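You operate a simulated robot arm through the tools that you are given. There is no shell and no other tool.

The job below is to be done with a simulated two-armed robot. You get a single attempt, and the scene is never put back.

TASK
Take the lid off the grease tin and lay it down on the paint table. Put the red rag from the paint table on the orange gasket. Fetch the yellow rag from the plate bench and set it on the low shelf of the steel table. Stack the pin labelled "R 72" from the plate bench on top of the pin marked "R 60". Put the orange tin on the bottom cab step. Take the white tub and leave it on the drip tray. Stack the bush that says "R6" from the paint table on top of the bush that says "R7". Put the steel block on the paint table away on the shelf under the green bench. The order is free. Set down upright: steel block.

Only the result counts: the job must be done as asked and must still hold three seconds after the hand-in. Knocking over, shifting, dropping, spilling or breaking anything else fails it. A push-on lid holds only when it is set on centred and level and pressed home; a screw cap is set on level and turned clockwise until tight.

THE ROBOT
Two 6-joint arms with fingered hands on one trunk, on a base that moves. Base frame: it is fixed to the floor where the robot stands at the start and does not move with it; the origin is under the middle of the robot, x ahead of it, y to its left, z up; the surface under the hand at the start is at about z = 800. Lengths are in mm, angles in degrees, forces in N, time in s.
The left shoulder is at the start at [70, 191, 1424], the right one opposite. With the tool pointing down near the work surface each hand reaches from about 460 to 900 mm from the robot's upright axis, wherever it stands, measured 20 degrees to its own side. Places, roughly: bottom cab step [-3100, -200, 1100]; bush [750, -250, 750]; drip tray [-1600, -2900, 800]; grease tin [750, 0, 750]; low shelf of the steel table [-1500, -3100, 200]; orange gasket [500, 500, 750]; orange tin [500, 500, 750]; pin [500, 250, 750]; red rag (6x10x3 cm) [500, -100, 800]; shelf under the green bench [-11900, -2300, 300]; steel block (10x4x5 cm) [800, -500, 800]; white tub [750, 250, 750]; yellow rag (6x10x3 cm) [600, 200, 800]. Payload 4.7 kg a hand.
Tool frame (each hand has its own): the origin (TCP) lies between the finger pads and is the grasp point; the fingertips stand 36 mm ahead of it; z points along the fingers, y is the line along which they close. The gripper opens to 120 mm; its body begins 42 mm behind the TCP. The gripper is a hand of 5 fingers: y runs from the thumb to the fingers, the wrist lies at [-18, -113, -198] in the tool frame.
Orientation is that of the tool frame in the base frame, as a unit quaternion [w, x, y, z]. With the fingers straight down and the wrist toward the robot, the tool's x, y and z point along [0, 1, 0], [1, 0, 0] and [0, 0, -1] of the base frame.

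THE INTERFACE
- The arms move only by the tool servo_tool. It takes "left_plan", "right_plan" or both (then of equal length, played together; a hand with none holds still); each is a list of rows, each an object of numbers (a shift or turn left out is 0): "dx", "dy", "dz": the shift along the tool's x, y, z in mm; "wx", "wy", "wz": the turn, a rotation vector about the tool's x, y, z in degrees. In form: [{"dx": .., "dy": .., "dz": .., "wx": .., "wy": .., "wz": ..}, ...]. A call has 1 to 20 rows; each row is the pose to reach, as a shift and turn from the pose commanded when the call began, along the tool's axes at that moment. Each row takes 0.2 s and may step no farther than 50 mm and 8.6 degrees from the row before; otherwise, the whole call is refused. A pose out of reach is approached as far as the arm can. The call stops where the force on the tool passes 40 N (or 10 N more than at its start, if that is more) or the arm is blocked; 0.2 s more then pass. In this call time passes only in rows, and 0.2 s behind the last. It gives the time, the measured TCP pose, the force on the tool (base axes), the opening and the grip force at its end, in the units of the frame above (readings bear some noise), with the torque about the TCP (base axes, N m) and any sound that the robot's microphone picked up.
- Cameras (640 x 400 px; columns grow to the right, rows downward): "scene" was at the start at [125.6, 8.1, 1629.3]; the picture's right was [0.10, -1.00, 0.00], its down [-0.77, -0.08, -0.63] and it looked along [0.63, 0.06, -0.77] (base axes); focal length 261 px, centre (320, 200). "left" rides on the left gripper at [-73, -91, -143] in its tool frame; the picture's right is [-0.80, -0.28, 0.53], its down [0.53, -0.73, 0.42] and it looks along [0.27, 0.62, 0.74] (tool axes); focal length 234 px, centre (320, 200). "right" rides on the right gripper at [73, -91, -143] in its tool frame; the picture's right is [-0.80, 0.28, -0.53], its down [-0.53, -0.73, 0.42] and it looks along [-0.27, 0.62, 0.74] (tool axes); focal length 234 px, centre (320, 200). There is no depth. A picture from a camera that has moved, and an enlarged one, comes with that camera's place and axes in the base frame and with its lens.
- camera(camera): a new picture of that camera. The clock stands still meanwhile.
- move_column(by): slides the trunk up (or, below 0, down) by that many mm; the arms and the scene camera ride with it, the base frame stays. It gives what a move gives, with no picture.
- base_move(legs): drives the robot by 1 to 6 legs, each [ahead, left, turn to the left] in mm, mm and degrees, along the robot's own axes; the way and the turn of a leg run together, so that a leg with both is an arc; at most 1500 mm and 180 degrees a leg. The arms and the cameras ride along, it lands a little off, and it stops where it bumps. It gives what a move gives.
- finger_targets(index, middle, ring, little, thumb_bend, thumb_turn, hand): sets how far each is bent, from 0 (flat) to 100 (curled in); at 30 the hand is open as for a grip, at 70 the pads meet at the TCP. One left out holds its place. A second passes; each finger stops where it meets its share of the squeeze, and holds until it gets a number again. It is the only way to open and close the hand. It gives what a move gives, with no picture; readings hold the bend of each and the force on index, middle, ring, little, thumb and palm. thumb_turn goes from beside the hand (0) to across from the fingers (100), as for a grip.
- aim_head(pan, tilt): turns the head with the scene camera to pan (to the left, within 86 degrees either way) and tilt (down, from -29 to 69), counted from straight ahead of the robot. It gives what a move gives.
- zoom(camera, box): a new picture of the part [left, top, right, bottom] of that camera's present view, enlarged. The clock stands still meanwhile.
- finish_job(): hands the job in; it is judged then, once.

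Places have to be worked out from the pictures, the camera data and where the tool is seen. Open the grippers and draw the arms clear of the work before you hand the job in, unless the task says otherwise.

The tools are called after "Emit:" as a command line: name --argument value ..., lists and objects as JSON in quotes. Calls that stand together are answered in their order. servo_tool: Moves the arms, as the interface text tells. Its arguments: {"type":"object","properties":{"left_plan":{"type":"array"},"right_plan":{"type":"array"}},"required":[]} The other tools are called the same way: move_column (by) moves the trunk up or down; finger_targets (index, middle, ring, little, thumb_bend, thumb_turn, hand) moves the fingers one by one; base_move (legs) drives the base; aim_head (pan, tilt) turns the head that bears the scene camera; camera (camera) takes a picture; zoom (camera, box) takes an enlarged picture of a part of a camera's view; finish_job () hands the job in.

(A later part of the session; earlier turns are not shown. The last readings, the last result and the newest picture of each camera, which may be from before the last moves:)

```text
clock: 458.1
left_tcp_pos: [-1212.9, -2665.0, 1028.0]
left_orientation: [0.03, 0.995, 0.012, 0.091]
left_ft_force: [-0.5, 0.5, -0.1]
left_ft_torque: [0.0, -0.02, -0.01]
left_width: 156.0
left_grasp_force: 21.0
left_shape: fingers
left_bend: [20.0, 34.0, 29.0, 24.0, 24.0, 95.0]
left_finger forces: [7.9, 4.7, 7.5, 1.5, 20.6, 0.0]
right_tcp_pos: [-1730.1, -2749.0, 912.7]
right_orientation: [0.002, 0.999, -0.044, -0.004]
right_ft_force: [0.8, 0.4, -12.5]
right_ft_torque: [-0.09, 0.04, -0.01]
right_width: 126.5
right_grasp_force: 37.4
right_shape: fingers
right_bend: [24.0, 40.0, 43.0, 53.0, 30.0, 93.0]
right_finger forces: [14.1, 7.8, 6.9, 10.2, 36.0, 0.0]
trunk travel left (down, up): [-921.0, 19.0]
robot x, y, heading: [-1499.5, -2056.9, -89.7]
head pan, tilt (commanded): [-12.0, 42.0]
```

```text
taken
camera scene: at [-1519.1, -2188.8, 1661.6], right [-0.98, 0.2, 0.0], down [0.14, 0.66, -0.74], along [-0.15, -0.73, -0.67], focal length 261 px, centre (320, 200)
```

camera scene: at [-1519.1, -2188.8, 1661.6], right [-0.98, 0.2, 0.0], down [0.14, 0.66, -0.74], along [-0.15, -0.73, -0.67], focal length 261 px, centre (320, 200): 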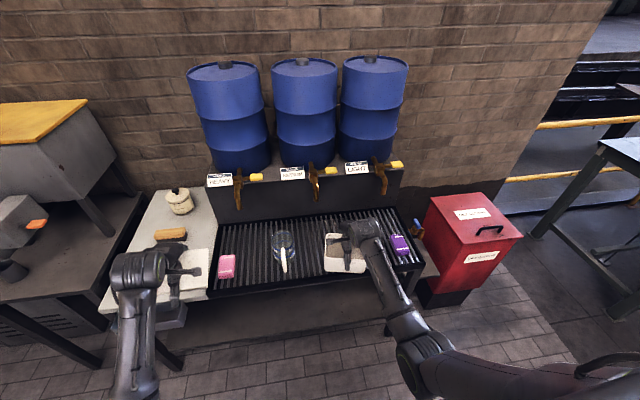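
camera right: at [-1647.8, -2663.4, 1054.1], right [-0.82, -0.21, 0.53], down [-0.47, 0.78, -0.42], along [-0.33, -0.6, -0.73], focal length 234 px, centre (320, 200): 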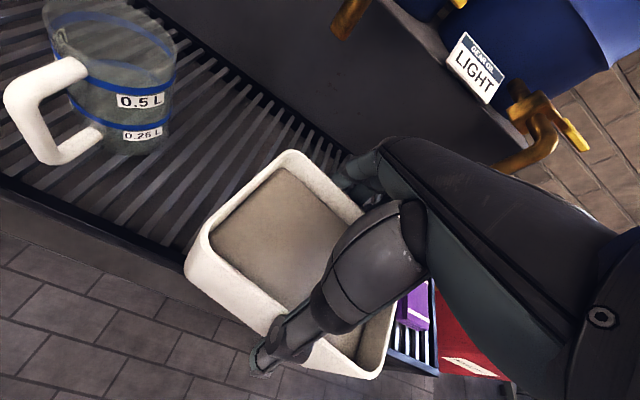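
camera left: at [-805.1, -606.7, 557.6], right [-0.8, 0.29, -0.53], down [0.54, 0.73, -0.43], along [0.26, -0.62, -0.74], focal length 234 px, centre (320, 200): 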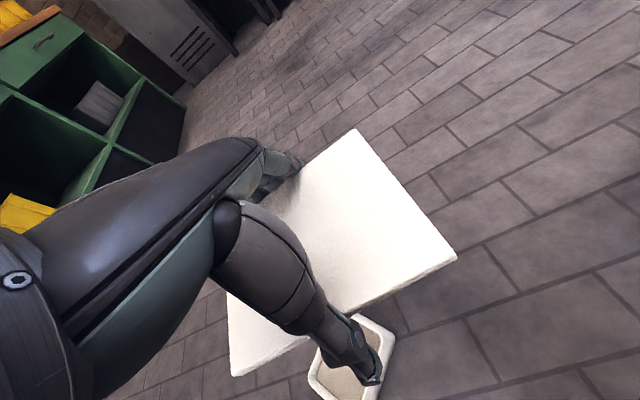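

Grip unchanged. I extend the arm 76 mm so the tub sits ~40 mm inside the tray's front edge, staying clear of the taps, and check.

Emit:
servo_tool --right_plan '[{"dy": 14}, {"dy": 30}, {"dy": 46}, {"dy": 62}, {"dy": 76}]'

Emit:
camera --camera "right"

Emit:
zoom --camera "scene" --box '[260, 140, 440, 300]'

```text
clock: 459.3
left_tcp_pos: [-1213.8, -2667.7, 1028.3]
left_orientation: [0.029, 0.995, 0.012, 0.09]
left_ft_force: [0.0, 0.4, 0.4]
left_ft_torque: [0.0, 0.01, -0.04]
left_width: 156.1
left_grasp_force: 21.6
left_shape: fingers
left_bend: [20.0, 34.0, 29.0, 24.0, 24.0, 95.0]
left_finger forces: [7.9, 4.6, 7.6, 1.5, 20.6, 0.1]
right_tcp_pos: [-1737.7, -2825.4, 910.1]
right_orientation: [0.0, 0.999, -0.044, -0.004]
right_ft_force: [-0.4, -0.5, -14.1]
right_ft_torque: [-0.11, 0.02, 0.01]
right_width: 126.6
right_grasp_force: 37.0
right_shape: fingers
right_bend: [24.0, 40.0, 43.0, 53.0, 30.0, 93.0]
right_finger forces: [13.7, 7.8, 6.8, 10.0, 35.1, 0.1]
trunk travel left (down, up): [-921.0, 19.0]
robot x, y, heading: [-1499.0, -2054.8, -89.7]
head pan, tilt (commanded): [-12.0, 42.0]
```

```text
taken
camera right: at [-1654.8, -2740.8, 1052.5], right [-0.82, -0.21, 0.53], down [-0.47, 0.78, -0.42], along [-0.33, -0.59, -0.73], focal length 234 px, centre (320, 200)
```

right: 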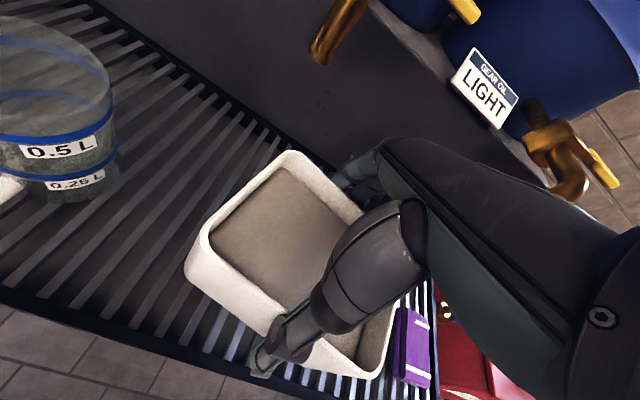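

```text
2.50 times, centred on (350, 220) of scene
camera zoom: at [-1519.3, -2191.8, 1661.3], right [-0.98, 0.2, 0.0], down [0.14, 0.66, -0.74], along [-0.15, -0.73, -0.67], focal length 652 px, centre (245, 150)
```

zoom: 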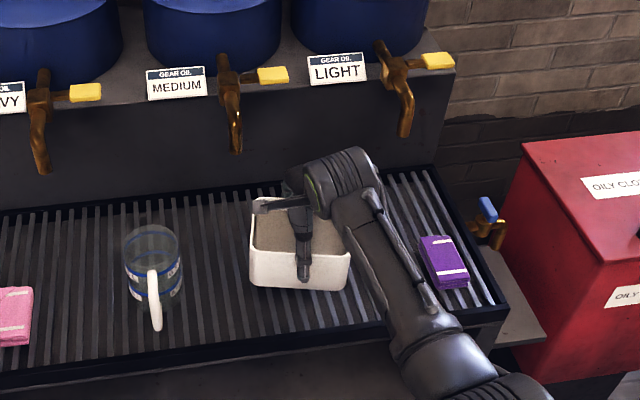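

Position over the grate is good (jug and purple cloth well clear). I lower 60 mm, then creep to contact.

Emit:
servo_tool --right_plan '[{"dz": 15}, {"dz": 30}, {"dz": 45}, {"dz": 57}, {"dz": 64}]'

Emit:
servo_tool --right_plan '[{"dz": 4}, {"dz": 8}]'

Emit:
zoom --camera "scene" --box '[260, 140, 440, 300]'

```text
clock: 460.5
left_tcp_pos: [-1213.0, -2667.1, 1026.8]
left_orientation: [0.029, 0.995, 0.013, 0.091]
left_ft_force: [0.7, -0.6, 0.1]
left_ft_torque: [-0.01, 0.01, -0.03]
left_width: 156.2
left_grasp_force: 21.1
left_shape: fingers
left_bend: [20.0, 34.0, 29.0, 24.0, 24.0, 95.0]
left_finger forces: [7.8, 4.7, 7.7, 1.5, 20.6, 0.0]
right_tcp_pos: [-1737.0, -2826.6, 846.3]
right_orientation: [0.0, 0.999, -0.044, -0.004]
right_ft_force: [-0.6, -0.4, -13.0]
right_ft_torque: [-0.06, 0.02, 0.01]
right_width: 126.4
right_grasp_force: 35.6
right_shape: fingers
right_bend: [24.0, 40.0, 43.0, 53.0, 30.0, 93.0]
right_finger forces: [13.4, 7.6, 6.7, 9.9, 34.3, 0.1]
trunk travel left (down, up): [-921.0, 19.0]
robot x, y, heading: [-1502.8, -2058.7, -89.9]
head pan, tilt (commanded): [-12.0, 42.0]
```

```text
clock: 461.1
left_tcp_pos: [-1213.0, -2666.8, 1028.7]
left_orientation: [0.029, 0.995, 0.012, 0.09]
left_ft_force: [0.0, 0.3, 0.1]
left_ft_torque: [-0.01, -0.01, 0.01]
left_width: 156.3
left_grasp_force: 21.8
left_shape: fingers
left_bend: [20.0, 34.0, 29.0, 24.0, 24.0, 95.0]
left_finger forces: [7.9, 4.7, 7.6, 1.5, 20.6, 0.1]
right_tcp_pos: [-1738.1, -2826.5, 837.8]
right_orientation: [0.001, 0.999, -0.044, -0.004]
right_ft_force: [0.3, 0.8, -12.3]
right_ft_torque: [-0.1, 0.01, -0.03]
right_width: 126.1
right_grasp_force: 36.1
right_shape: fingers
right_bend: [24.0, 40.0, 43.0, 53.0, 30.0, 93.0]
right_finger forces: [13.4, 7.7, 6.6, 9.7, 34.2, 0.0]
trunk travel left (down, up): [-921.0, 19.0]
robot x, y, heading: [-1503.9, -2058.7, -89.7]
head pan, tilt (commanded): [-12.0, 42.0]
```

```text
2.50 times, centred on (350, 220) of scene
camera zoom: at [-1519.3, -2191.2, 1661.3], right [-0.98, 0.2, 0.0], down [0.14, 0.66, -0.74], along [-0.15, -0.73, -0.67], focal length 652 px, centre (245, 150)
```

zoom: 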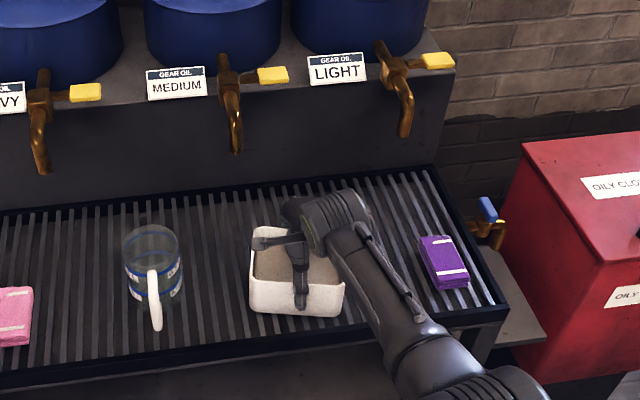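

Not yet in contact; continuing down in small steps.

Emit:
servo_tool --right_plan '[{"dz": 4}, {"dz": 8}, {"dz": 11}]'

Emit:
zoom --camera "scene" --box '[300, 190, 400, 280]'

```text
clock: 461.9
left_tcp_pos: [-1212.2, -2663.4, 1031.6]
left_orientation: [0.03, 0.995, 0.011, 0.091]
left_ft_force: [-0.1, 0.1, -0.5]
left_ft_torque: [-0.01, -0.01, -0.02]
left_width: 156.1
left_grasp_force: 21.0
left_shape: fingers
left_bend: [20.0, 34.0, 29.0, 24.0, 24.0, 95.0]
left_finger forces: [8.0, 4.7, 7.6, 1.5, 20.6, 0.0]
right_tcp_pos: [-1736.9, -2827.1, 834.0]
right_orientation: [0.006, 0.999, -0.043, -0.005]
right_ft_force: [-2.5, -0.8, 17.7]
right_ft_torque: [0.83, 0.09, -0.05]
right_width: 126.5
right_grasp_force: 41.2
right_shape: fingers
right_bend: [23.0, 40.0, 43.0, 53.0, 30.0, 93.0]
right_finger forces: [14.3, 7.8, 6.9, 10.4, 43.0, 0.0]
trunk travel left (down, up): [-921.0, 19.0]
robot x, y, heading: [-1500.8, -2053.8, -89.8]
head pan, tilt (commanded): [-12.0, 42.0]
```

```text
4.44 times, centred on (350, 235) of scene
camera zoom: at [-1518.1, -2186.3, 1662.2], right [-0.98, 0.2, 0.0], down [0.14, 0.65, -0.74], along [-0.15, -0.73, -0.67], focal length 1159 px, centre (187, 44)
```

zoom: 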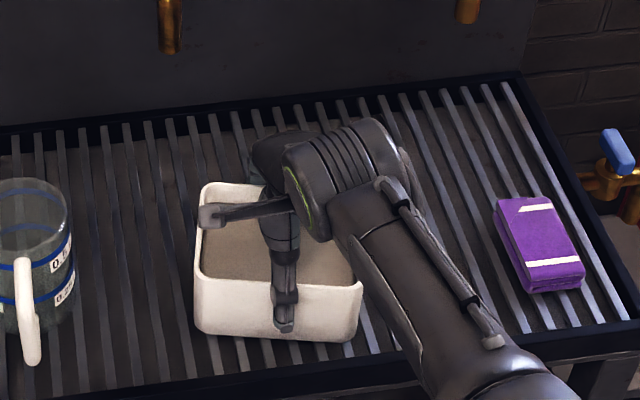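

Firm contact on the grate. I ease up 3 mm and release.

Emit:
servo_tool --right_plan '[{"dz": -4}]'

Emit:
finger_targets --hand "right" --index 19 --middle 24 --ring 24 --little 24 --thumb_bend 19

Emit:
servo_tool --right_plan '[{"dz": -15}, {"dz": -40}, {"dz": -75}, {"dz": -110}]'

Emit:
camera --camera "right"

Emit:
zoom --camera "scene" --box '[260, 140, 440, 300]'

```text
clock: 462.3
left_tcp_pos: [-1211.3, -2665.3, 1029.7]
left_orientation: [0.029, 0.995, 0.012, 0.091]
left_ft_force: [-0.3, 0.9, -0.2]
left_ft_torque: [0.03, 0.01, -0.05]
left_width: 156.1
left_grasp_force: 20.9
left_shape: fingers
left_bend: [20.0, 34.0, 29.0, 24.0, 24.0, 95.0]
left_finger forces: [7.9, 4.7, 7.5, 1.5, 20.6, 0.0]
right_tcp_pos: [-1737.1, -2826.1, 834.2]
right_orientation: [0.003, 0.999, -0.044, -0.004]
right_ft_force: [-0.2, -8.6, 11.2]
right_ft_torque: [-0.06, 0.3, 0.07]
right_width: 126.6
right_grasp_force: 39.3
right_shape: fingers
right_bend: [23.0, 40.0, 42.0, 53.0, 31.0, 93.0]
right_finger forces: [14.5, 9.1, 8.0, 11.2, 35.7, 0.0]
trunk travel left (down, up): [-921.0, 19.0]
robot x, y, heading: [-1501.1, -2058.5, -90.1]
head pan, tilt (commanded): [-12.0, 42.0]
```

```text
clock: 463.3
left_tcp_pos: [-1213.1, -2664.9, 1029.3]
left_orientation: [0.029, 0.995, 0.011, 0.091]
left_ft_force: [0.2, 0.5, -0.7]
left_ft_torque: [0.01, 0.0, -0.03]
left_width: 156.0
left_grasp_force: 21.5
left_shape: fingers
left_bend: [20.0, 34.0, 29.0, 24.0, 24.0, 95.0]
left_finger forces: [7.9, 4.7, 7.6, 1.6, 20.6, 0.1]
right_tcp_pos: [-1737.9, -2823.0, 832.8]
right_orientation: [0.0, 0.999, -0.044, -0.005]
right_ft_force: [0.5, 3.0, -0.1]
right_ft_torque: [-0.03, 0.0, -0.06]
right_width: 155.2
right_grasp_force: 2.0
right_shape: fingers
right_bend: [19.0, 24.0, 24.0, 24.0, 17.0, 97.0]
right_finger forces: [0.0, 0.1, 0.0, 0.0, 3.6, 0.1]
trunk travel left (down, up): [-921.0, 19.0]
robot x, y, heading: [-1501.0, -2057.6, -89.7]
head pan, tilt (commanded): [-12.0, 42.0]
```

```text
clock: 464.3
left_tcp_pos: [-1211.7, -2665.2, 1027.9]
left_orientation: [0.029, 0.995, 0.013, 0.091]
left_ft_force: [-0.4, -0.8, -0.7]
left_ft_torque: [-0.04, -0.02, 0.03]
left_width: 156.1
left_grasp_force: 21.6
left_shape: fingers
left_bend: [20.0, 34.0, 29.0, 24.0, 24.0, 95.0]
left_finger forces: [7.9, 4.6, 7.6, 1.5, 20.7, 0.1]
right_tcp_pos: [-1735.6, -2823.8, 943.8]
right_orientation: [0.001, 0.999, -0.045, -0.005]
right_ft_force: [0.2, -0.5, 0.4]
right_ft_torque: [0.02, -0.02, -0.01]
right_width: 152.1
right_grasp_force: 0.2
right_shape: fingers
right_bend: [19.0, 24.0, 24.0, 24.0, 19.0, 97.0]
right_finger forces: [0.1, 0.1, 0.1, 0.0, 0.0, 0.0]
trunk travel left (down, up): [-921.0, 19.0]
robot x, y, heading: [-1502.4, -2056.3, -89.6]
head pan, tilt (commanded): [-12.0, 42.0]
```

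```text
taken
camera right: at [-1652.1, -2738.5, 1086.6], right [-0.82, -0.21, 0.53], down [-0.47, 0.78, -0.42], along [-0.33, -0.6, -0.73], focal length 234 px, centre (320, 200)
```

right: 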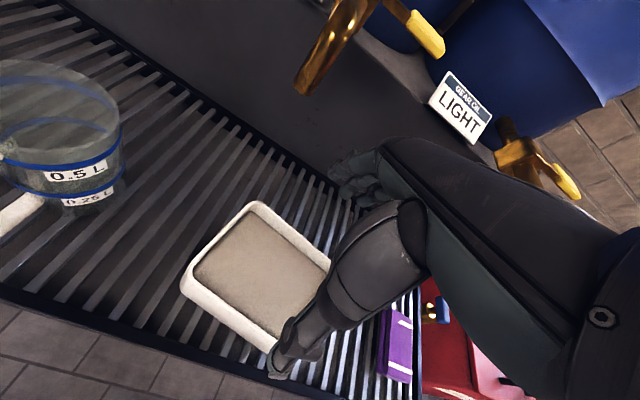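

```text
2.50 times, centred on (350, 220) of scene
camera zoom: at [-1518.2, -2188.5, 1661.5], right [-0.98, 0.2, 0.0], down [0.14, 0.66, -0.74], along [-0.15, -0.73, -0.67], focal length 652 px, centre (245, 150)
```

zoom: 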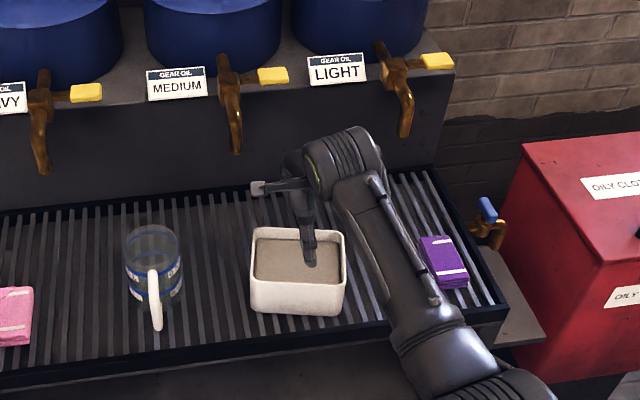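

The tub stands on the drip tray. Now the lid: I withdraw the right hand up and back, back the base 200 mm, and level the left hand with the lid, turning it to match the tub's yaw (≈−12°).

Emit:
servo_tool --right_plan '[{"dz": -40}, {"dz": -80}, {"dy": -25, "dz": -120}, {"dy": -60, "dz": -150}, {"dy": -100, "dz": -180}]'

Emit:
base_move --legs '[[-250, 0, 0]]'

Emit:
servo_tool --left_plan '[{"dy": 8, "dz": -10, "wx": 0.7, "wy": -3.6, "wz": 5.1}, {"dy": 16, "dz": -20, "wx": 1.3, "wy": -7.2, "wz": 10.3}, {"dy": 24, "dz": -30, "wx": 2.0, "wy": -10.8, "wz": 15.4}]'

Emit:
camera --camera "left"

Emit:
camera --camera "scene"

```text
clock: 465.5
left_tcp_pos: [-1210.9, -2663.7, 1028.4]
left_orientation: [0.031, 0.995, 0.012, 0.091]
left_ft_force: [-0.4, 0.6, -0.4]
left_ft_torque: [-0.03, 0.0, 0.02]
left_width: 156.2
left_grasp_force: 21.6
left_shape: fingers
left_bend: [20.0, 34.0, 29.0, 24.0, 24.0, 95.0]
left_finger forces: [7.9, 4.7, 7.5, 1.5, 20.6, 0.0]
right_tcp_pos: [-1724.4, -2723.3, 1124.0]
right_orientation: [0.003, 0.999, -0.045, -0.006]
right_ft_force: [-0.5, -0.4, 0.3]
right_ft_torque: [-0.05, -0.01, 0.02]
right_width: 152.3
right_grasp_force: 0.0
right_shape: fingers
right_bend: [19.0, 24.0, 24.0, 24.0, 19.0, 97.0]
right_finger forces: [0.1, 0.0, 0.0, 0.0, 0.0, 0.0]
trunk travel left (down, up): [-921.0, 19.0]
robot x, y, heading: [-1497.9, -2058.0, -89.4]
head pan, tilt (commanded): [-12.0, 42.0]
```

```text
clock: 467.3
left_tcp_pos: [-1212.1, -2422.0, 1029.1]
left_orientation: [0.029, 0.995, 0.012, 0.091]
left_ft_force: [-0.1, 0.9, -0.5]
left_ft_torque: [0.0, -0.03, 0.01]
left_width: 155.9
left_grasp_force: 21.3
left_shape: fingers
left_bend: [20.0, 34.0, 29.0, 24.0, 24.0, 95.0]
left_finger forces: [7.9, 4.8, 7.6, 1.4, 20.5, 0.0]
right_tcp_pos: [-1725.3, -2482.8, 1122.2]
right_orientation: [0.002, 0.999, -0.044, -0.005]
right_ft_force: [-0.5, 0.2, 0.1]
right_ft_torque: [0.03, 0.0, 0.0]
right_width: 152.1
right_grasp_force: 0.1
right_shape: fingers
right_bend: [19.0, 24.0, 24.0, 24.0, 19.0, 97.0]
right_finger forces: [0.1, 0.0, 0.1, 0.0, 0.0, 0.1]
trunk travel left (down, up): [-921.0, 19.0]
robot x, y, heading: [-1499.2, -1813.5, -89.8]
head pan, tilt (commanded): [-12.0, 42.0]
```

```text
clock: 468.1
left_tcp_pos: [-1219.2, -2443.0, 1061.6]
left_orientation: [0.001, 0.992, -0.123, 0.0]
left_ft_force: [-0.7, 0.6, -1.9]
left_ft_torque: [0.0, 0.05, -0.03]
left_width: 155.9
left_grasp_force: 21.0
left_shape: fingers
left_bend: [20.0, 34.0, 29.0, 24.0, 24.0, 95.0]
left_finger forces: [7.7, 4.8, 7.5, 1.5, 20.5, 0.1]
right_tcp_pos: [-1725.2, -2480.8, 1123.8]
right_orientation: [0.001, 0.999, -0.045, -0.005]
right_ft_force: [1.4, 0.0, -0.1]
right_ft_torque: [0.0, -0.02, 0.03]
right_width: 152.1
right_grasp_force: 0.1
right_shape: fingers
right_bend: [19.0, 24.0, 24.0, 24.0, 19.0, 97.0]
right_finger forces: [0.0, 0.0, 0.0, 0.0, 0.0, 0.0]
trunk travel left (down, up): [-921.0, 19.0]
robot x, y, heading: [-1502.3, -1812.0, -89.9]
head pan, tilt (commanded): [-12.0, 42.0]
```

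```text
taken
camera left: at [-1266.9, -2335.5, 1203.9], right [-0.71, 0.47, -0.52], down [0.69, 0.58, -0.43], along [0.1, -0.67, -0.74], focal length 234 px, centre (320, 200)
```

left: 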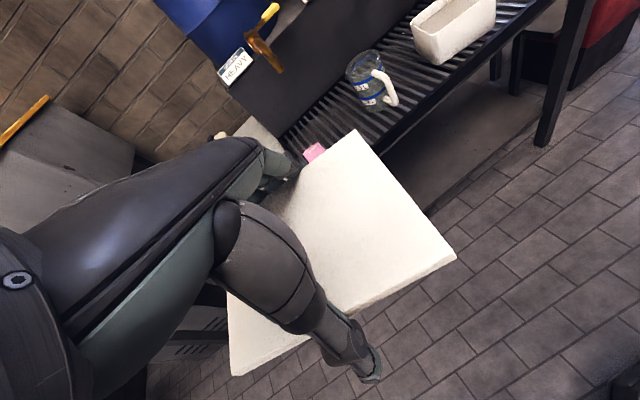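

```text
taken
camera scene: at [-1519.0, -1943.7, 1661.6], right [-0.98, 0.2, 0.0], down [0.14, 0.66, -0.74], along [-0.15, -0.73, -0.67], focal length 261 px, centre (320, 200)
```

scene: 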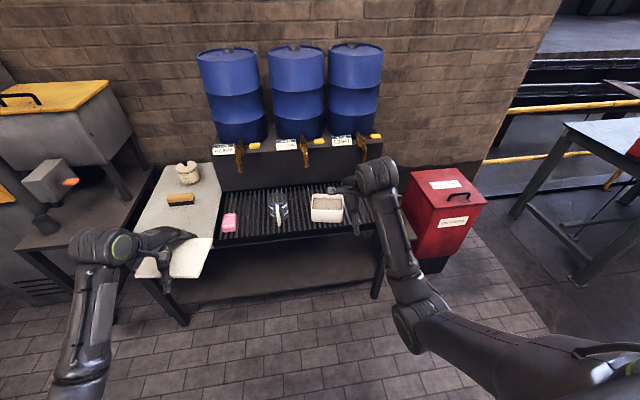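

The lid is level and yawed to match. I shift the base 440 mm to the right so the left hand lines up with the tub.

Emit:
base_move --legs '[[0, -440, 0]]'

Emit:
aim_head --pan 12 --tilt 42

Emit:
camera --camera "left"

Emit:
camera --camera "scene"

Emit:
zoom --camera "scene" --box '[220, 130, 400, 270]'

```text
clock: 470.8
left_tcp_pos: [-1660.2, -2444.8, 1061.5]
left_orientation: [0.0, 0.993, -0.122, 0.0]
left_ft_force: [-0.7, 1.1, -0.6]
left_ft_torque: [-0.01, 0.0, 0.01]
left_width: 156.0
left_grasp_force: 20.9
left_shape: fingers
left_bend: [20.0, 34.0, 29.0, 24.0, 24.0, 95.0]
left_finger forces: [7.7, 4.8, 7.7, 1.5, 20.4, 0.0]
right_tcp_pos: [-2166.4, -2482.9, 1123.0]
right_orientation: [0.001, 0.999, -0.044, -0.006]
right_ft_force: [0.3, -0.5, -0.7]
right_ft_torque: [0.02, 0.01, -0.03]
right_width: 152.1
right_grasp_force: 0.0
right_shape: fingers
right_bend: [19.0, 24.0, 24.0, 24.0, 19.0, 97.0]
right_finger forces: [0.1, 0.0, 0.1, 0.0, 0.0, 0.0]
trunk travel left (down, up): [-921.0, 19.0]
robot x, y, heading: [-1946.8, -1813.8, -89.5]
head pan, tilt (commanded): [-12.0, 42.0]
```

```text
clock: 471.7
left_tcp_pos: [-1661.8, -2445.6, 1061.3]
left_orientation: [0.001, 0.993, -0.122, 0.0]
left_ft_force: [-0.1, -0.6, -1.1]
left_ft_torque: [-0.01, 0.01, 0.02]
left_width: 155.7
left_grasp_force: 20.5
left_shape: fingers
left_bend: [20.0, 34.0, 29.0, 24.0, 24.0, 95.0]
left_finger forces: [7.8, 4.9, 7.6, 1.5, 20.4, 0.0]
right_tcp_pos: [-2168.3, -2484.6, 1122.9]
right_orientation: [0.002, 0.999, -0.044, -0.004]
right_ft_force: [-0.2, 0.7, -0.6]
right_ft_torque: [-0.03, 0.01, 0.02]
right_width: 152.0
right_grasp_force: 0.0
right_shape: fingers
right_bend: [19.0, 24.0, 24.0, 24.0, 19.0, 97.0]
right_finger forces: [0.0, 0.1, 0.0, 0.0, 0.0, 0.0]
trunk travel left (down, up): [-921.0, 19.0]
robot x, y, heading: [-1943.1, -1811.0, -89.6]
head pan, tilt (commanded): [12.0, 42.0]
```

```text
taken
camera left: at [-1709.7, -2337.8, 1203.6], right [-0.71, 0.46, -0.53], down [0.69, 0.58, -0.43], along [0.11, -0.67, -0.74], focal length 234 px, centre (320, 200)
```

left: 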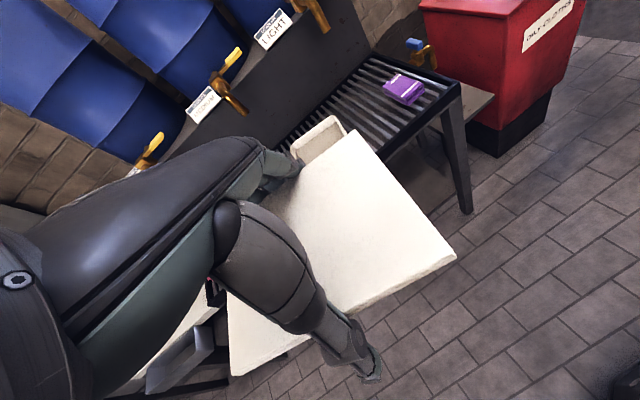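

```text
taken
camera scene: at [-1928.1, -1946.3, 1661.6], right [-0.98, -0.21, 0.0], down [-0.14, 0.65, -0.74], along [0.16, -0.73, -0.67], focal length 261 px, centre (320, 200)
```

scene: 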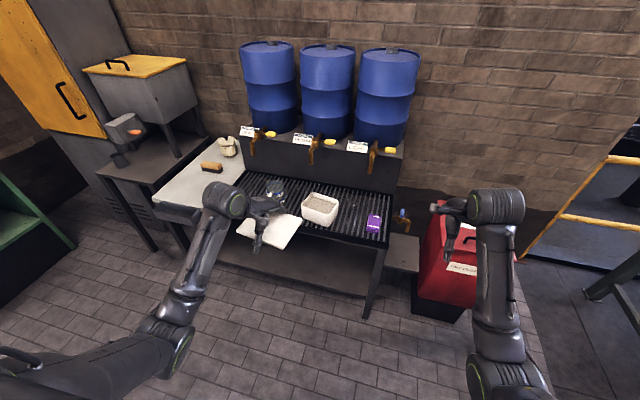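

```text
2.86 times, centred on (310, 200) of scene
camera zoom: at [-1928.1, -1946.3, 1661.6], right [-0.98, -0.21, 0.0], down [-0.14, 0.65, -0.74], along [0.16, -0.73, -0.67], focal length 745 px, centre (349, 200)
```

zoom: 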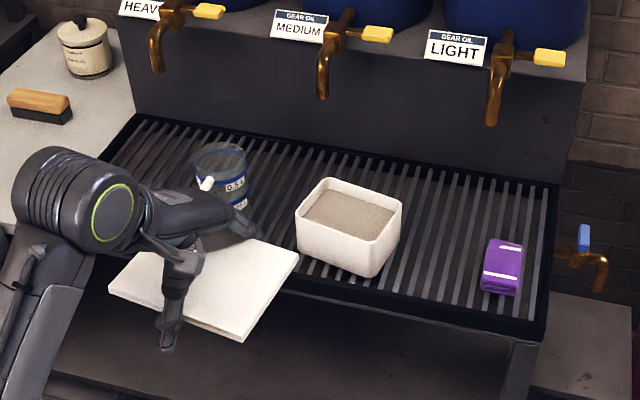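

From this viewpoint the tub centre is ≈[−1735, −2832], yaw ≈−13°. I drive 250 mm forward, then bring the lid over the tub ~100 mm above and align using the visible tub corner.

Emit:
base_move --legs '[[250, 0, -0.4]]'

Emit:
servo_tool --left_plan '[{"dx": -15, "dy": 25, "dz": 15}, {"dx": -30, "dy": 50, "dz": 30}, {"dx": -45, "dy": 75, "dz": 45}, {"dx": -50, "dy": 100, "dz": 60}, {"dx": -50, "dy": 120, "dz": 75}, {"dx": -50, "dy": 133, "dz": 90}]'

Emit:
camera --camera "left"

Emit:
camera --camera "scene"

Emit:
zoom --camera "left" --box '[340, 180, 500, 380]'

```text
clock: 473.5
left_tcp_pos: [-1666.8, -2691.2, 1061.8]
left_orientation: [0.001, 0.992, -0.126, 0.001]
left_ft_force: [-0.6, 0.6, -0.9]
left_ft_torque: [-0.01, 0.01, 0.0]
left_width: 156.0
left_grasp_force: 21.1
left_shape: fingers
left_bend: [20.0, 34.0, 29.0, 24.0, 24.0, 95.0]
left_finger forces: [7.9, 4.9, 7.6, 1.5, 20.4, 0.0]
right_tcp_pos: [-2173.2, -2725.9, 1123.6]
right_orientation: [0.002, 0.999, -0.047, -0.004]
right_ft_force: [0.2, 0.9, -0.8]
right_ft_torque: [-0.01, 0.03, -0.02]
right_width: 152.1
right_grasp_force: 0.1
right_shape: fingers
right_bend: [19.0, 24.0, 24.0, 24.0, 19.0, 97.0]
right_finger forces: [0.0, 0.1, 0.1, 0.0, 0.1, 0.0]
trunk travel left (down, up): [-921.0, 19.0]
robot x, y, heading: [-1945.4, -2058.2, -90.1]
head pan, tilt (commanded): [12.0, 42.0]
```

```text
clock: 474.9
left_tcp_pos: [-1746.7, -2810.1, 971.1]
left_orientation: [0.0, 0.992, -0.125, 0.0]
left_ft_force: [-0.4, -0.1, -1.2]
left_ft_torque: [-0.01, 0.06, -0.04]
left_width: 155.6
left_grasp_force: 20.2
left_shape: fingers
left_bend: [20.0, 34.0, 29.0, 24.0, 24.0, 95.0]
left_finger forces: [7.7, 4.8, 7.4, 1.6, 20.1, 0.0]
right_tcp_pos: [-2172.7, -2727.8, 1122.8]
right_orientation: [0.001, 0.999, -0.048, -0.004]
right_ft_force: [-0.1, -0.9, -1.0]
right_ft_torque: [0.05, 0.0, -0.03]
right_width: 152.1
right_grasp_force: 0.1
right_shape: fingers
right_bend: [19.0, 24.0, 24.0, 24.0, 19.0, 97.0]
right_finger forces: [0.1, 0.0, 0.0, 0.0, 0.0, 0.0]
trunk travel left (down, up): [-921.0, 19.0]
robot x, y, heading: [-1943.2, -2059.6, -90.1]
head pan, tilt (commanded): [12.0, 42.0]
```

```text
taken
camera left: at [-1794.9, -2703.0, 1114.0], right [-0.71, 0.47, -0.53], down [0.7, 0.58, -0.43], along [0.1, -0.67, -0.74], focal length 234 px, centre (320, 200)
```

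left: 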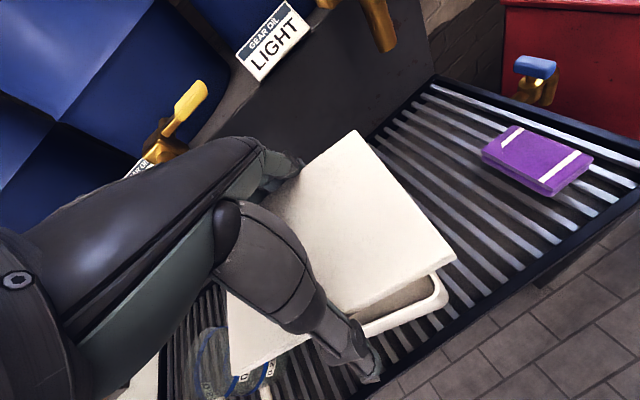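

```text
taken
camera scene: at [-1928.6, -2192.7, 1661.5], right [-0.98, -0.21, 0.0], down [-0.14, 0.66, -0.74], along [0.15, -0.73, -0.67], focal length 261 px, centre (320, 200)
```

scene: 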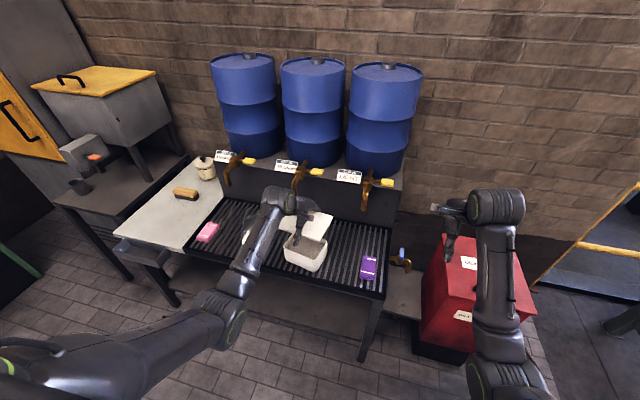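

```text
2.00 times, centred on (420, 280) of left
camera zoom: at [-1794.9, -2703.0, 1114.0], right [-0.71, 0.47, -0.53], down [0.7, 0.58, -0.43], along [0.1, -0.67, -0.74], focal length 468 px, centre (120, 40)
```

zoom: 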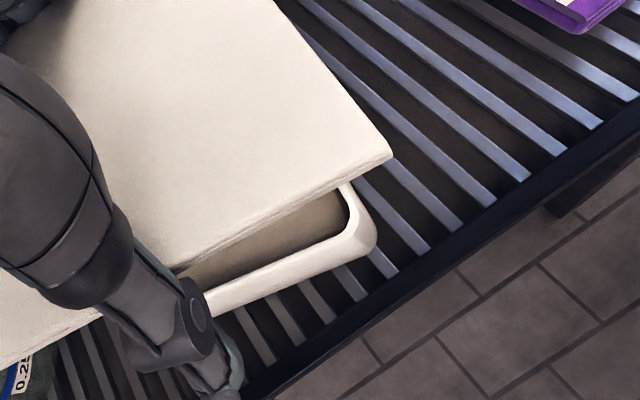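

Very close already. I zoom in to measure the offset and yaw between lid and tub rim precisely.

Emit:
zoom --camera "left" --box '[380, 230, 480, 330]'

Emit:
zoom --camera "scene" --box '[260, 190, 360, 290]'

```text
4.00 times, centred on (430, 280) of left
camera zoom: at [-1794.9, -2703.0, 1114.0], right [-0.71, 0.47, -0.53], down [0.7, 0.58, -0.43], along [0.1, -0.67, -0.74], focal length 937 px, centre (-120, -120)
```

zoom: 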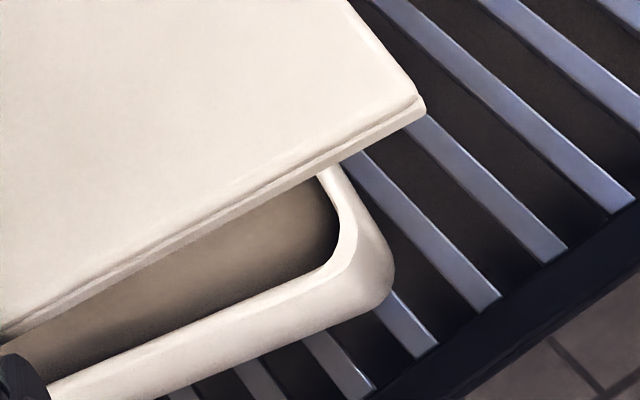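

```text
4.00 times, centred on (310, 240) of scene
camera zoom: at [-1928.6, -2192.7, 1661.5], right [-0.98, -0.21, 0.0], down [-0.14, 0.66, -0.74], along [0.15, -0.73, -0.67], focal length 1044 px, centre (360, 40)
```

zoom: 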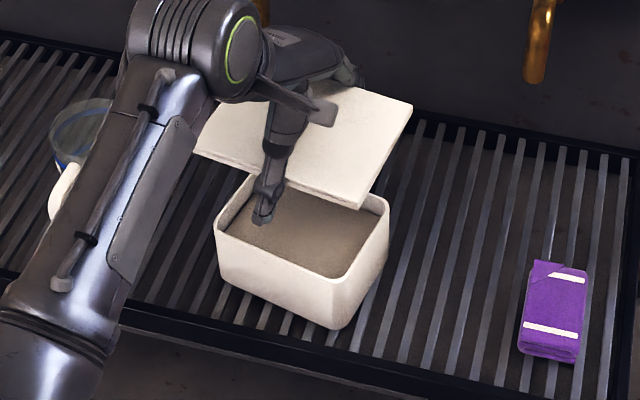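

Analysis: the tub is rotated ≈5° and shifted ≈5 mm relative to the lid. I correct (wz +5°, dx +5) while lowering ~70 mm and re-measure.

Emit:
servo_tool --left_plan '[{"dx": 3, "dy": 1, "dz": 20, "wz": 2.5}, {"dx": 5, "dy": 1, "dz": 45, "wz": 5}, {"dx": 5, "dy": 1, "dz": 70, "wz": 5}]'

Emit:
zoom --camera "left" --box '[340, 210, 480, 350]'

Emit:
zoom --camera "scene" --box '[260, 190, 360, 290]'

```text
clock: 475.7
left_tcp_pos: [-1743.1, -2812.7, 900.4]
left_orientation: [0.001, 0.985, -0.17, 0.001]
left_ft_force: [-0.5, 0.3, 0.7]
left_ft_torque: [0.03, -0.01, 0.01]
left_width: 155.6
left_grasp_force: 20.6
left_shape: fingers
left_bend: [20.0, 34.0, 29.0, 24.0, 24.0, 95.0]
left_finger forces: [7.7, 4.7, 7.3, 1.4, 19.9, 0.1]
right_tcp_pos: [-2173.3, -2727.3, 1123.4]
right_orientation: [0.001, 0.999, -0.048, -0.005]
right_ft_force: [0.5, -0.2, 0.2]
right_ft_torque: [0.01, 0.01, 0.0]
right_width: 151.8
right_grasp_force: 0.0
right_shape: fingers
right_bend: [19.0, 24.0, 24.0, 24.0, 19.0, 97.0]
right_finger forces: [0.1, 0.1, 0.0, 0.0, 0.0, 0.0]
trunk travel left (down, up): [-921.0, 19.0]
robot x, y, heading: [-1945.1, -2058.4, -90.4]
head pan, tilt (commanded): [12.0, 42.0]
```

```text
2.86 times, centred on (410, 280) of left
camera zoom: at [-1780.8, -2700.8, 1043.5], right [-0.66, 0.53, -0.53], down [0.75, 0.51, -0.43], along [0.04, -0.68, -0.74], focal length 669 px, centre (63, -29)
```

zoom: 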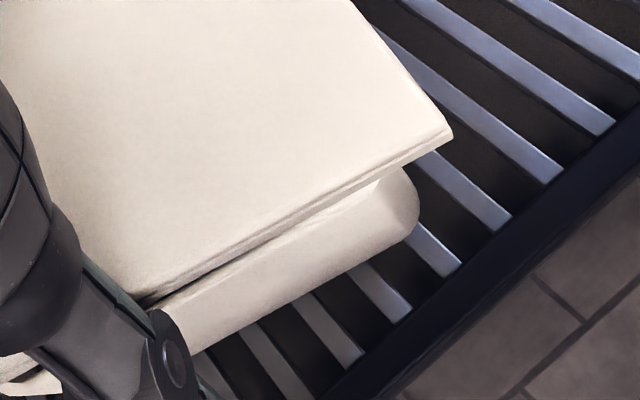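

```text
4.00 times, centred on (310, 240) of scene
camera zoom: at [-1928.8, -2191.9, 1661.6], right [-0.98, -0.2, 0.0], down [-0.14, 0.66, -0.74], along [0.15, -0.73, -0.67], focal length 1044 px, centre (360, 40)
```

zoom: 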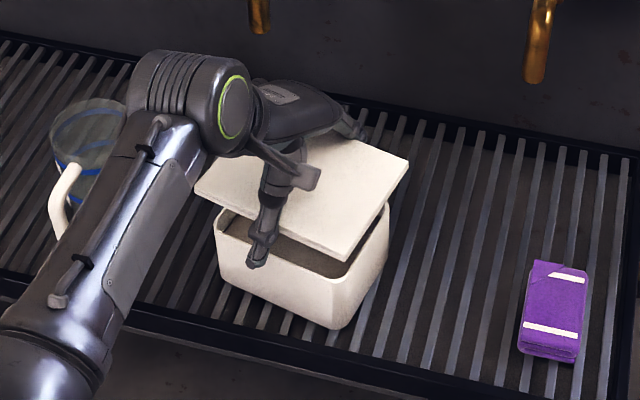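

Yaw now looks parallel. I zoom closer to judge the remaining offset at the lid's near and right edges.

Emit:
zoom --camera "left" --box '[370, 230, 460, 320]'

Emit:
zoom --camera "scene" --box '[280, 215, 340, 275]'

```text
4.44 times, centred on (415, 275) of left
camera zoom: at [-1780.8, -2700.8, 1043.5], right [-0.66, 0.53, -0.53], down [0.75, 0.51, -0.43], along [0.04, -0.68, -0.74], focal length 1041 px, centre (-102, -133)
```

zoom: 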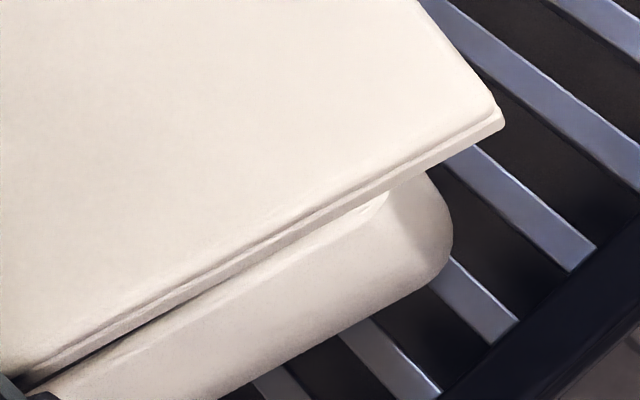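

```text
6.67 times, centred on (310, 245) of scene
camera zoom: at [-1928.8, -2191.9, 1661.6], right [-0.98, -0.2, 0.0], down [-0.14, 0.66, -0.74], along [0.15, -0.73, -0.67], focal length 1739 px, centre (387, -100)
```

zoom: 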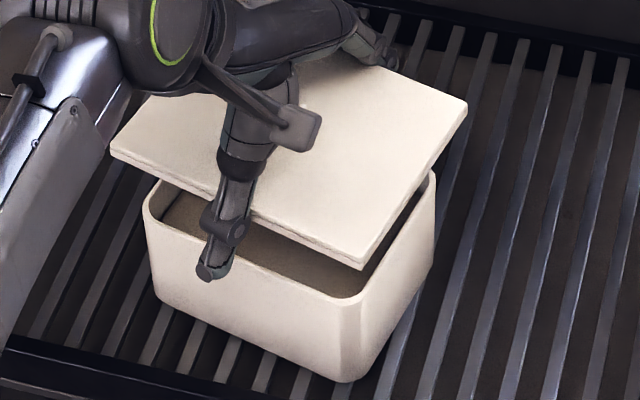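

Both views agree the lid must go a bit further right-hand/forward in its frame; I shift (+6, +6) mm and lower to ~20 mm above the rim for a finer look.

Emit:
servo_tool --left_plan '[{"dx": 3, "dy": 3, "dz": 15}, {"dx": 6, "dy": 6, "dz": 30}, {"dx": 6, "dy": 6, "dz": 46}]'

Emit:
zoom --camera "left" --box '[340, 210, 480, 350]'

Emit:
zoom --camera "scene" --box '[280, 215, 340, 275]'

Emit:
camera --camera "right"

```text
clock: 476.5
left_tcp_pos: [-1740.8, -2820.0, 856.1]
left_orientation: [0.001, 0.986, -0.169, 0.002]
left_ft_force: [-0.5, -2.3, 1.3]
left_ft_torque: [-0.13, 0.04, -0.04]
left_width: 155.1
left_grasp_force: 20.3
left_shape: fingers
left_bend: [20.0, 33.0, 29.0, 24.0, 25.0, 95.0]
left_finger forces: [8.3, 4.1, 8.4, 1.6, 19.4, 0.1]
right_tcp_pos: [-2172.9, -2727.1, 1122.9]
right_orientation: [0.002, 0.999, -0.048, -0.004]
right_ft_force: [-0.3, 0.1, 0.0]
right_ft_torque: [-0.01, 0.01, 0.0]
right_width: 152.1
right_grasp_force: 0.0
right_shape: fingers
right_bend: [19.0, 24.0, 24.0, 24.0, 19.0, 97.0]
right_finger forces: [0.1, 0.0, 0.1, 0.1, 0.1, 0.0]
trunk travel left (down, up): [-921.0, 19.0]
robot x, y, heading: [-1944.0, -2059.4, -90.2]
head pan, tilt (commanded): [12.0, 42.0]
```

```text
2.86 times, centred on (410, 280) of left
camera zoom: at [-1778.4, -2707.8, 999.4], right [-0.66, 0.53, -0.53], down [0.75, 0.51, -0.43], along [0.04, -0.68, -0.74], focal length 669 px, centre (63, -29)
```

zoom: 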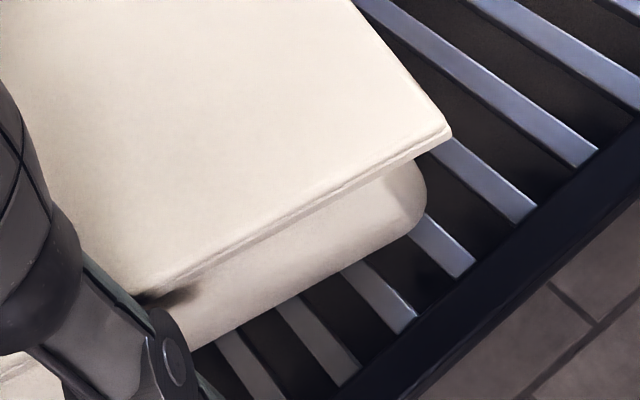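

```text
6.67 times, centred on (310, 245) of scene
camera zoom: at [-1928.9, -2192.2, 1661.6], right [-0.98, -0.2, 0.0], down [-0.14, 0.66, -0.74], along [0.15, -0.73, -0.67], focal length 1739 px, centre (387, -100)
```

zoom: 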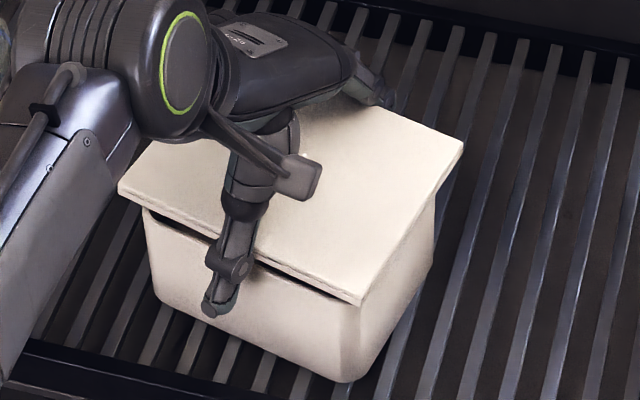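

```text
taken
camera right: at [-2089.8, -2642.6, 1265.6], right [-0.82, -0.2, 0.53], down [-0.46, 0.78, -0.42], along [-0.33, -0.59, -0.73], focal length 234 px, centre (320, 200)
```

right: 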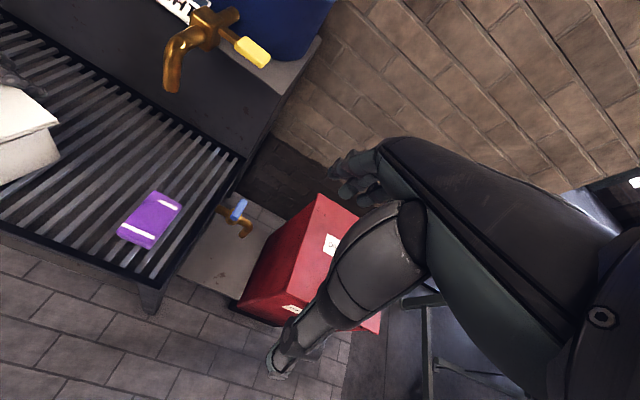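

The remaining near-side overhang is ~5 mm too large. I shift (+4, +5) mm more, then lower gently until the lid touches the rim.

Emit:
servo_tool --left_plan '[{"dx": 2, "dy": 2.5, "dz": -4}, {"dx": 4, "dy": 5, "dz": -4}, {"dx": 4, "dy": 5, "dz": 2}, {"dx": 4, "dy": 5, "dz": 8}]'

Emit:
zoom --camera "scene" --box '[280, 215, 340, 275]'

Emit:
zoom --camera "right" --box '[0, 60, 120, 220]'

```text
clock: 477.5
left_tcp_pos: [-1738.9, -2825.6, 847.0]
left_orientation: [0.001, 0.986, -0.169, 0.0]
left_ft_force: [0.1, -0.9, -0.7]
left_ft_torque: [0.0, -0.01, -0.02]
left_width: 154.7
left_grasp_force: 20.3
left_shape: fingers
left_bend: [20.0, 34.0, 29.0, 24.0, 24.0, 95.0]
left_finger forces: [7.6, 4.3, 7.7, 1.4, 20.0, 0.0]
right_tcp_pos: [-2172.9, -2727.6, 1122.9]
right_orientation: [0.002, 0.999, -0.048, -0.004]
right_ft_force: [0.0, -0.5, 0.1]
right_ft_torque: [0.01, -0.04, -0.01]
right_width: 152.0
right_grasp_force: 0.2
right_shape: fingers
right_bend: [19.0, 24.0, 24.0, 24.0, 19.0, 97.0]
right_finger forces: [0.0, 0.0, 0.0, 0.0, 0.1, 0.0]
trunk travel left (down, up): [-921.0, 19.0]
robot x, y, heading: [-1942.5, -2060.0, -90.4]
head pan, tilt (commanded): [12.0, 42.0]
```

```text
6.67 times, centred on (310, 245) of scene
camera zoom: at [-1928.6, -2192.0, 1661.6], right [-0.98, -0.21, 0.0], down [-0.14, 0.66, -0.74], along [0.15, -0.73, -0.67], focal length 1739 px, centre (387, -100)
```

zoom: 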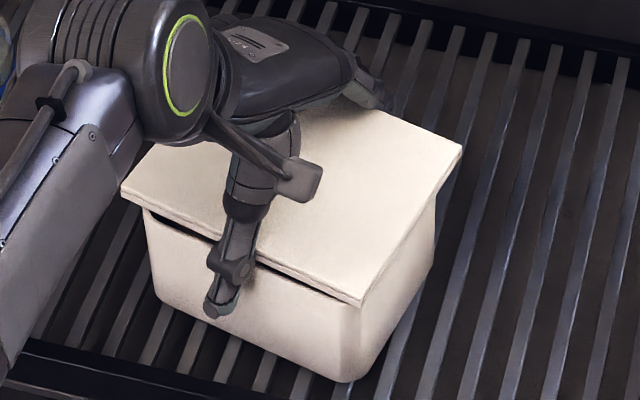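

```text
2.50 times, centred on (60, 140) of right
camera zoom: at [-2089.5, -2642.5, 1265.6], right [-0.82, -0.2, 0.53], down [-0.46, 0.78, -0.42], along [-0.33, -0.59, -0.73], focal length 585 px, centre (970, 350)
```

zoom: 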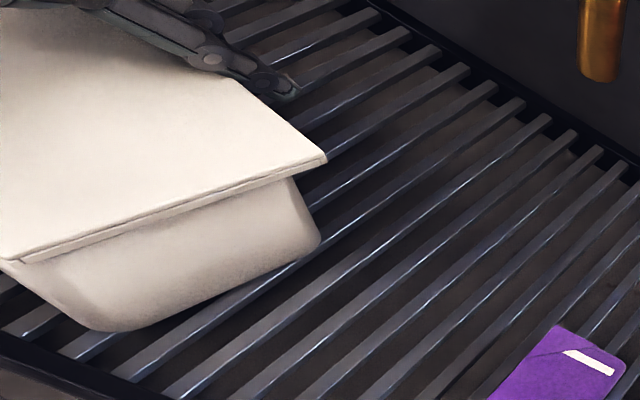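

Cross-checking the right wrist view, I'm now slightly too far; I correct −3.5 mm and lower onto the rim until I feel contact.

Emit:
servo_tool --left_plan '[{"dy": -3.5, "dz": 4}, {"dy": -3.5, "dz": 9}, {"dy": -3.5, "dz": 13}]'

Emit:
zoom --camera "scene" --box '[280, 215, 340, 275]'

Emit:
zoom --camera "right" --box '[0, 60, 120, 220]'

```text
clock: 478.3
left_tcp_pos: [-1737.4, -2823.3, 838.5]
left_orientation: [0.005, 0.985, -0.17, 0.0]
left_ft_force: [2.4, -1.8, 18.3]
left_ft_torque: [0.51, -0.08, 0.02]
left_width: 156.4
left_grasp_force: 25.5
left_shape: fingers
left_bend: [20.0, 34.0, 29.0, 24.0, 24.0, 95.0]
left_finger forces: [10.2, 4.6, 8.3, 1.5, 26.6, 0.1]
right_tcp_pos: [-2173.2, -2725.8, 1123.4]
right_orientation: [0.002, 0.999, -0.048, -0.005]
right_ft_force: [0.3, 0.9, 0.7]
right_ft_torque: [0.04, 0.01, 0.02]
right_width: 152.3
right_grasp_force: 0.1
right_shape: fingers
right_bend: [19.0, 24.0, 24.0, 24.0, 19.0, 97.0]
right_finger forces: [0.0, 0.0, 0.0, 0.0, 0.1, 0.0]
trunk travel left (down, up): [-921.0, 19.0]
robot x, y, heading: [-1943.5, -2063.4, -90.0]
head pan, tilt (commanded): [12.0, 42.0]
```

```text
6.67 times, centred on (310, 245) of scene
camera zoom: at [-1929.3, -2188.9, 1662.2], right [-0.98, -0.21, 0.0], down [-0.14, 0.65, -0.74], along [0.15, -0.73, -0.67], focal length 1739 px, centre (387, -100)
```

zoom: 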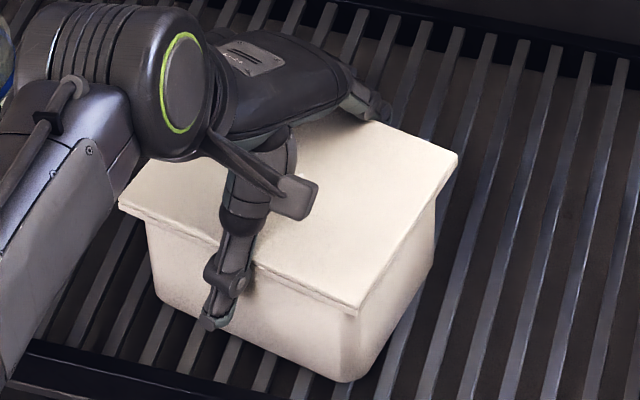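

```text
2.50 times, centred on (60, 140) of right
camera zoom: at [-2090.0, -2640.2, 1267.0], right [-0.82, -0.2, 0.53], down [-0.46, 0.78, -0.42], along [-0.33, -0.6, -0.73], focal length 585 px, centre (970, 350)
```

zoom: 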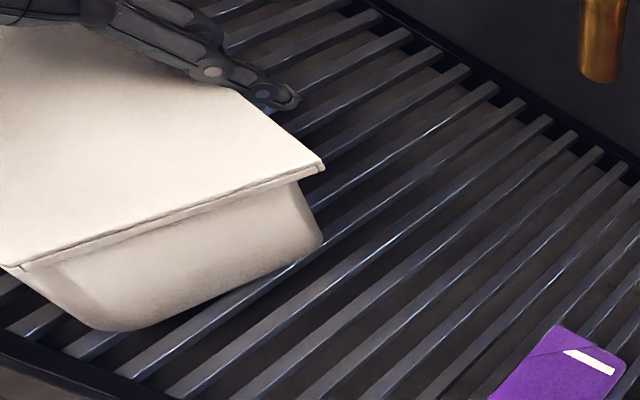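

The lid rests on the rim (18 N). I press down a little further with the hand to see whether it snaps home.

Emit:
servo_tool --left_plan '[{"dz": 2}, {"dz": 4}, {"dz": 6}]'

Emit:
zoom --camera "scene" --box '[280, 215, 340, 275]'

```text
clock: 479.1
left_tcp_pos: [-1738.9, -2822.2, 834.4]
left_orientation: [0.006, 0.986, -0.169, 0.001]
left_ft_force: [0.5, -2.6, 37.3]
left_ft_torque: [1.88, -0.5, 0.01]
left_width: 157.7
left_grasp_force: 31.8
left_shape: fingers
left_bend: [20.0, 34.0, 29.0, 24.0, 24.0, 96.0]
left_finger forces: [9.5, 5.8, 9.1, 1.8, 37.3, 0.0]
right_tcp_pos: [-2173.2, -2723.4, 1124.7]
right_orientation: [0.004, 0.999, -0.047, -0.004]
right_ft_force: [-0.3, -0.2, -0.3]
right_ft_torque: [-0.01, 0.05, -0.05]
right_width: 152.2
right_grasp_force: 0.0
right_shape: fingers
right_bend: [19.0, 24.0, 24.0, 24.0, 19.0, 97.0]
right_finger forces: [0.0, 0.1, 0.0, 0.1, 0.0, 0.0]
trunk travel left (down, up): [-921.0, 19.0]
robot x, y, heading: [-1944.6, -2060.7, -90.0]
head pan, tilt (commanded): [12.0, 42.0]
```

```text
6.67 times, centred on (310, 245) of scene
camera zoom: at [-1930.6, -2186.2, 1662.3], right [-0.98, -0.2, 0.0], down [-0.14, 0.65, -0.75], along [0.15, -0.73, -0.67], focal length 1739 px, centre (387, -100)
```

zoom: 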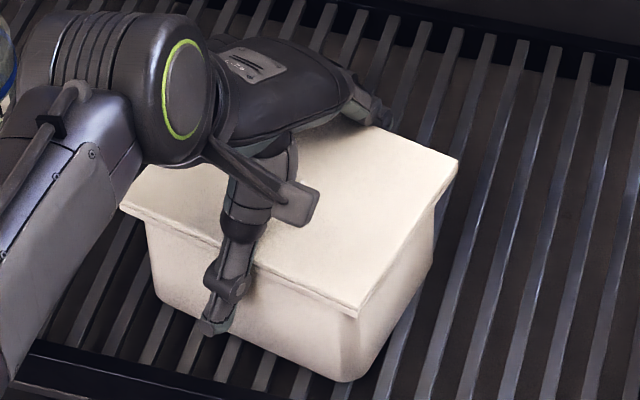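

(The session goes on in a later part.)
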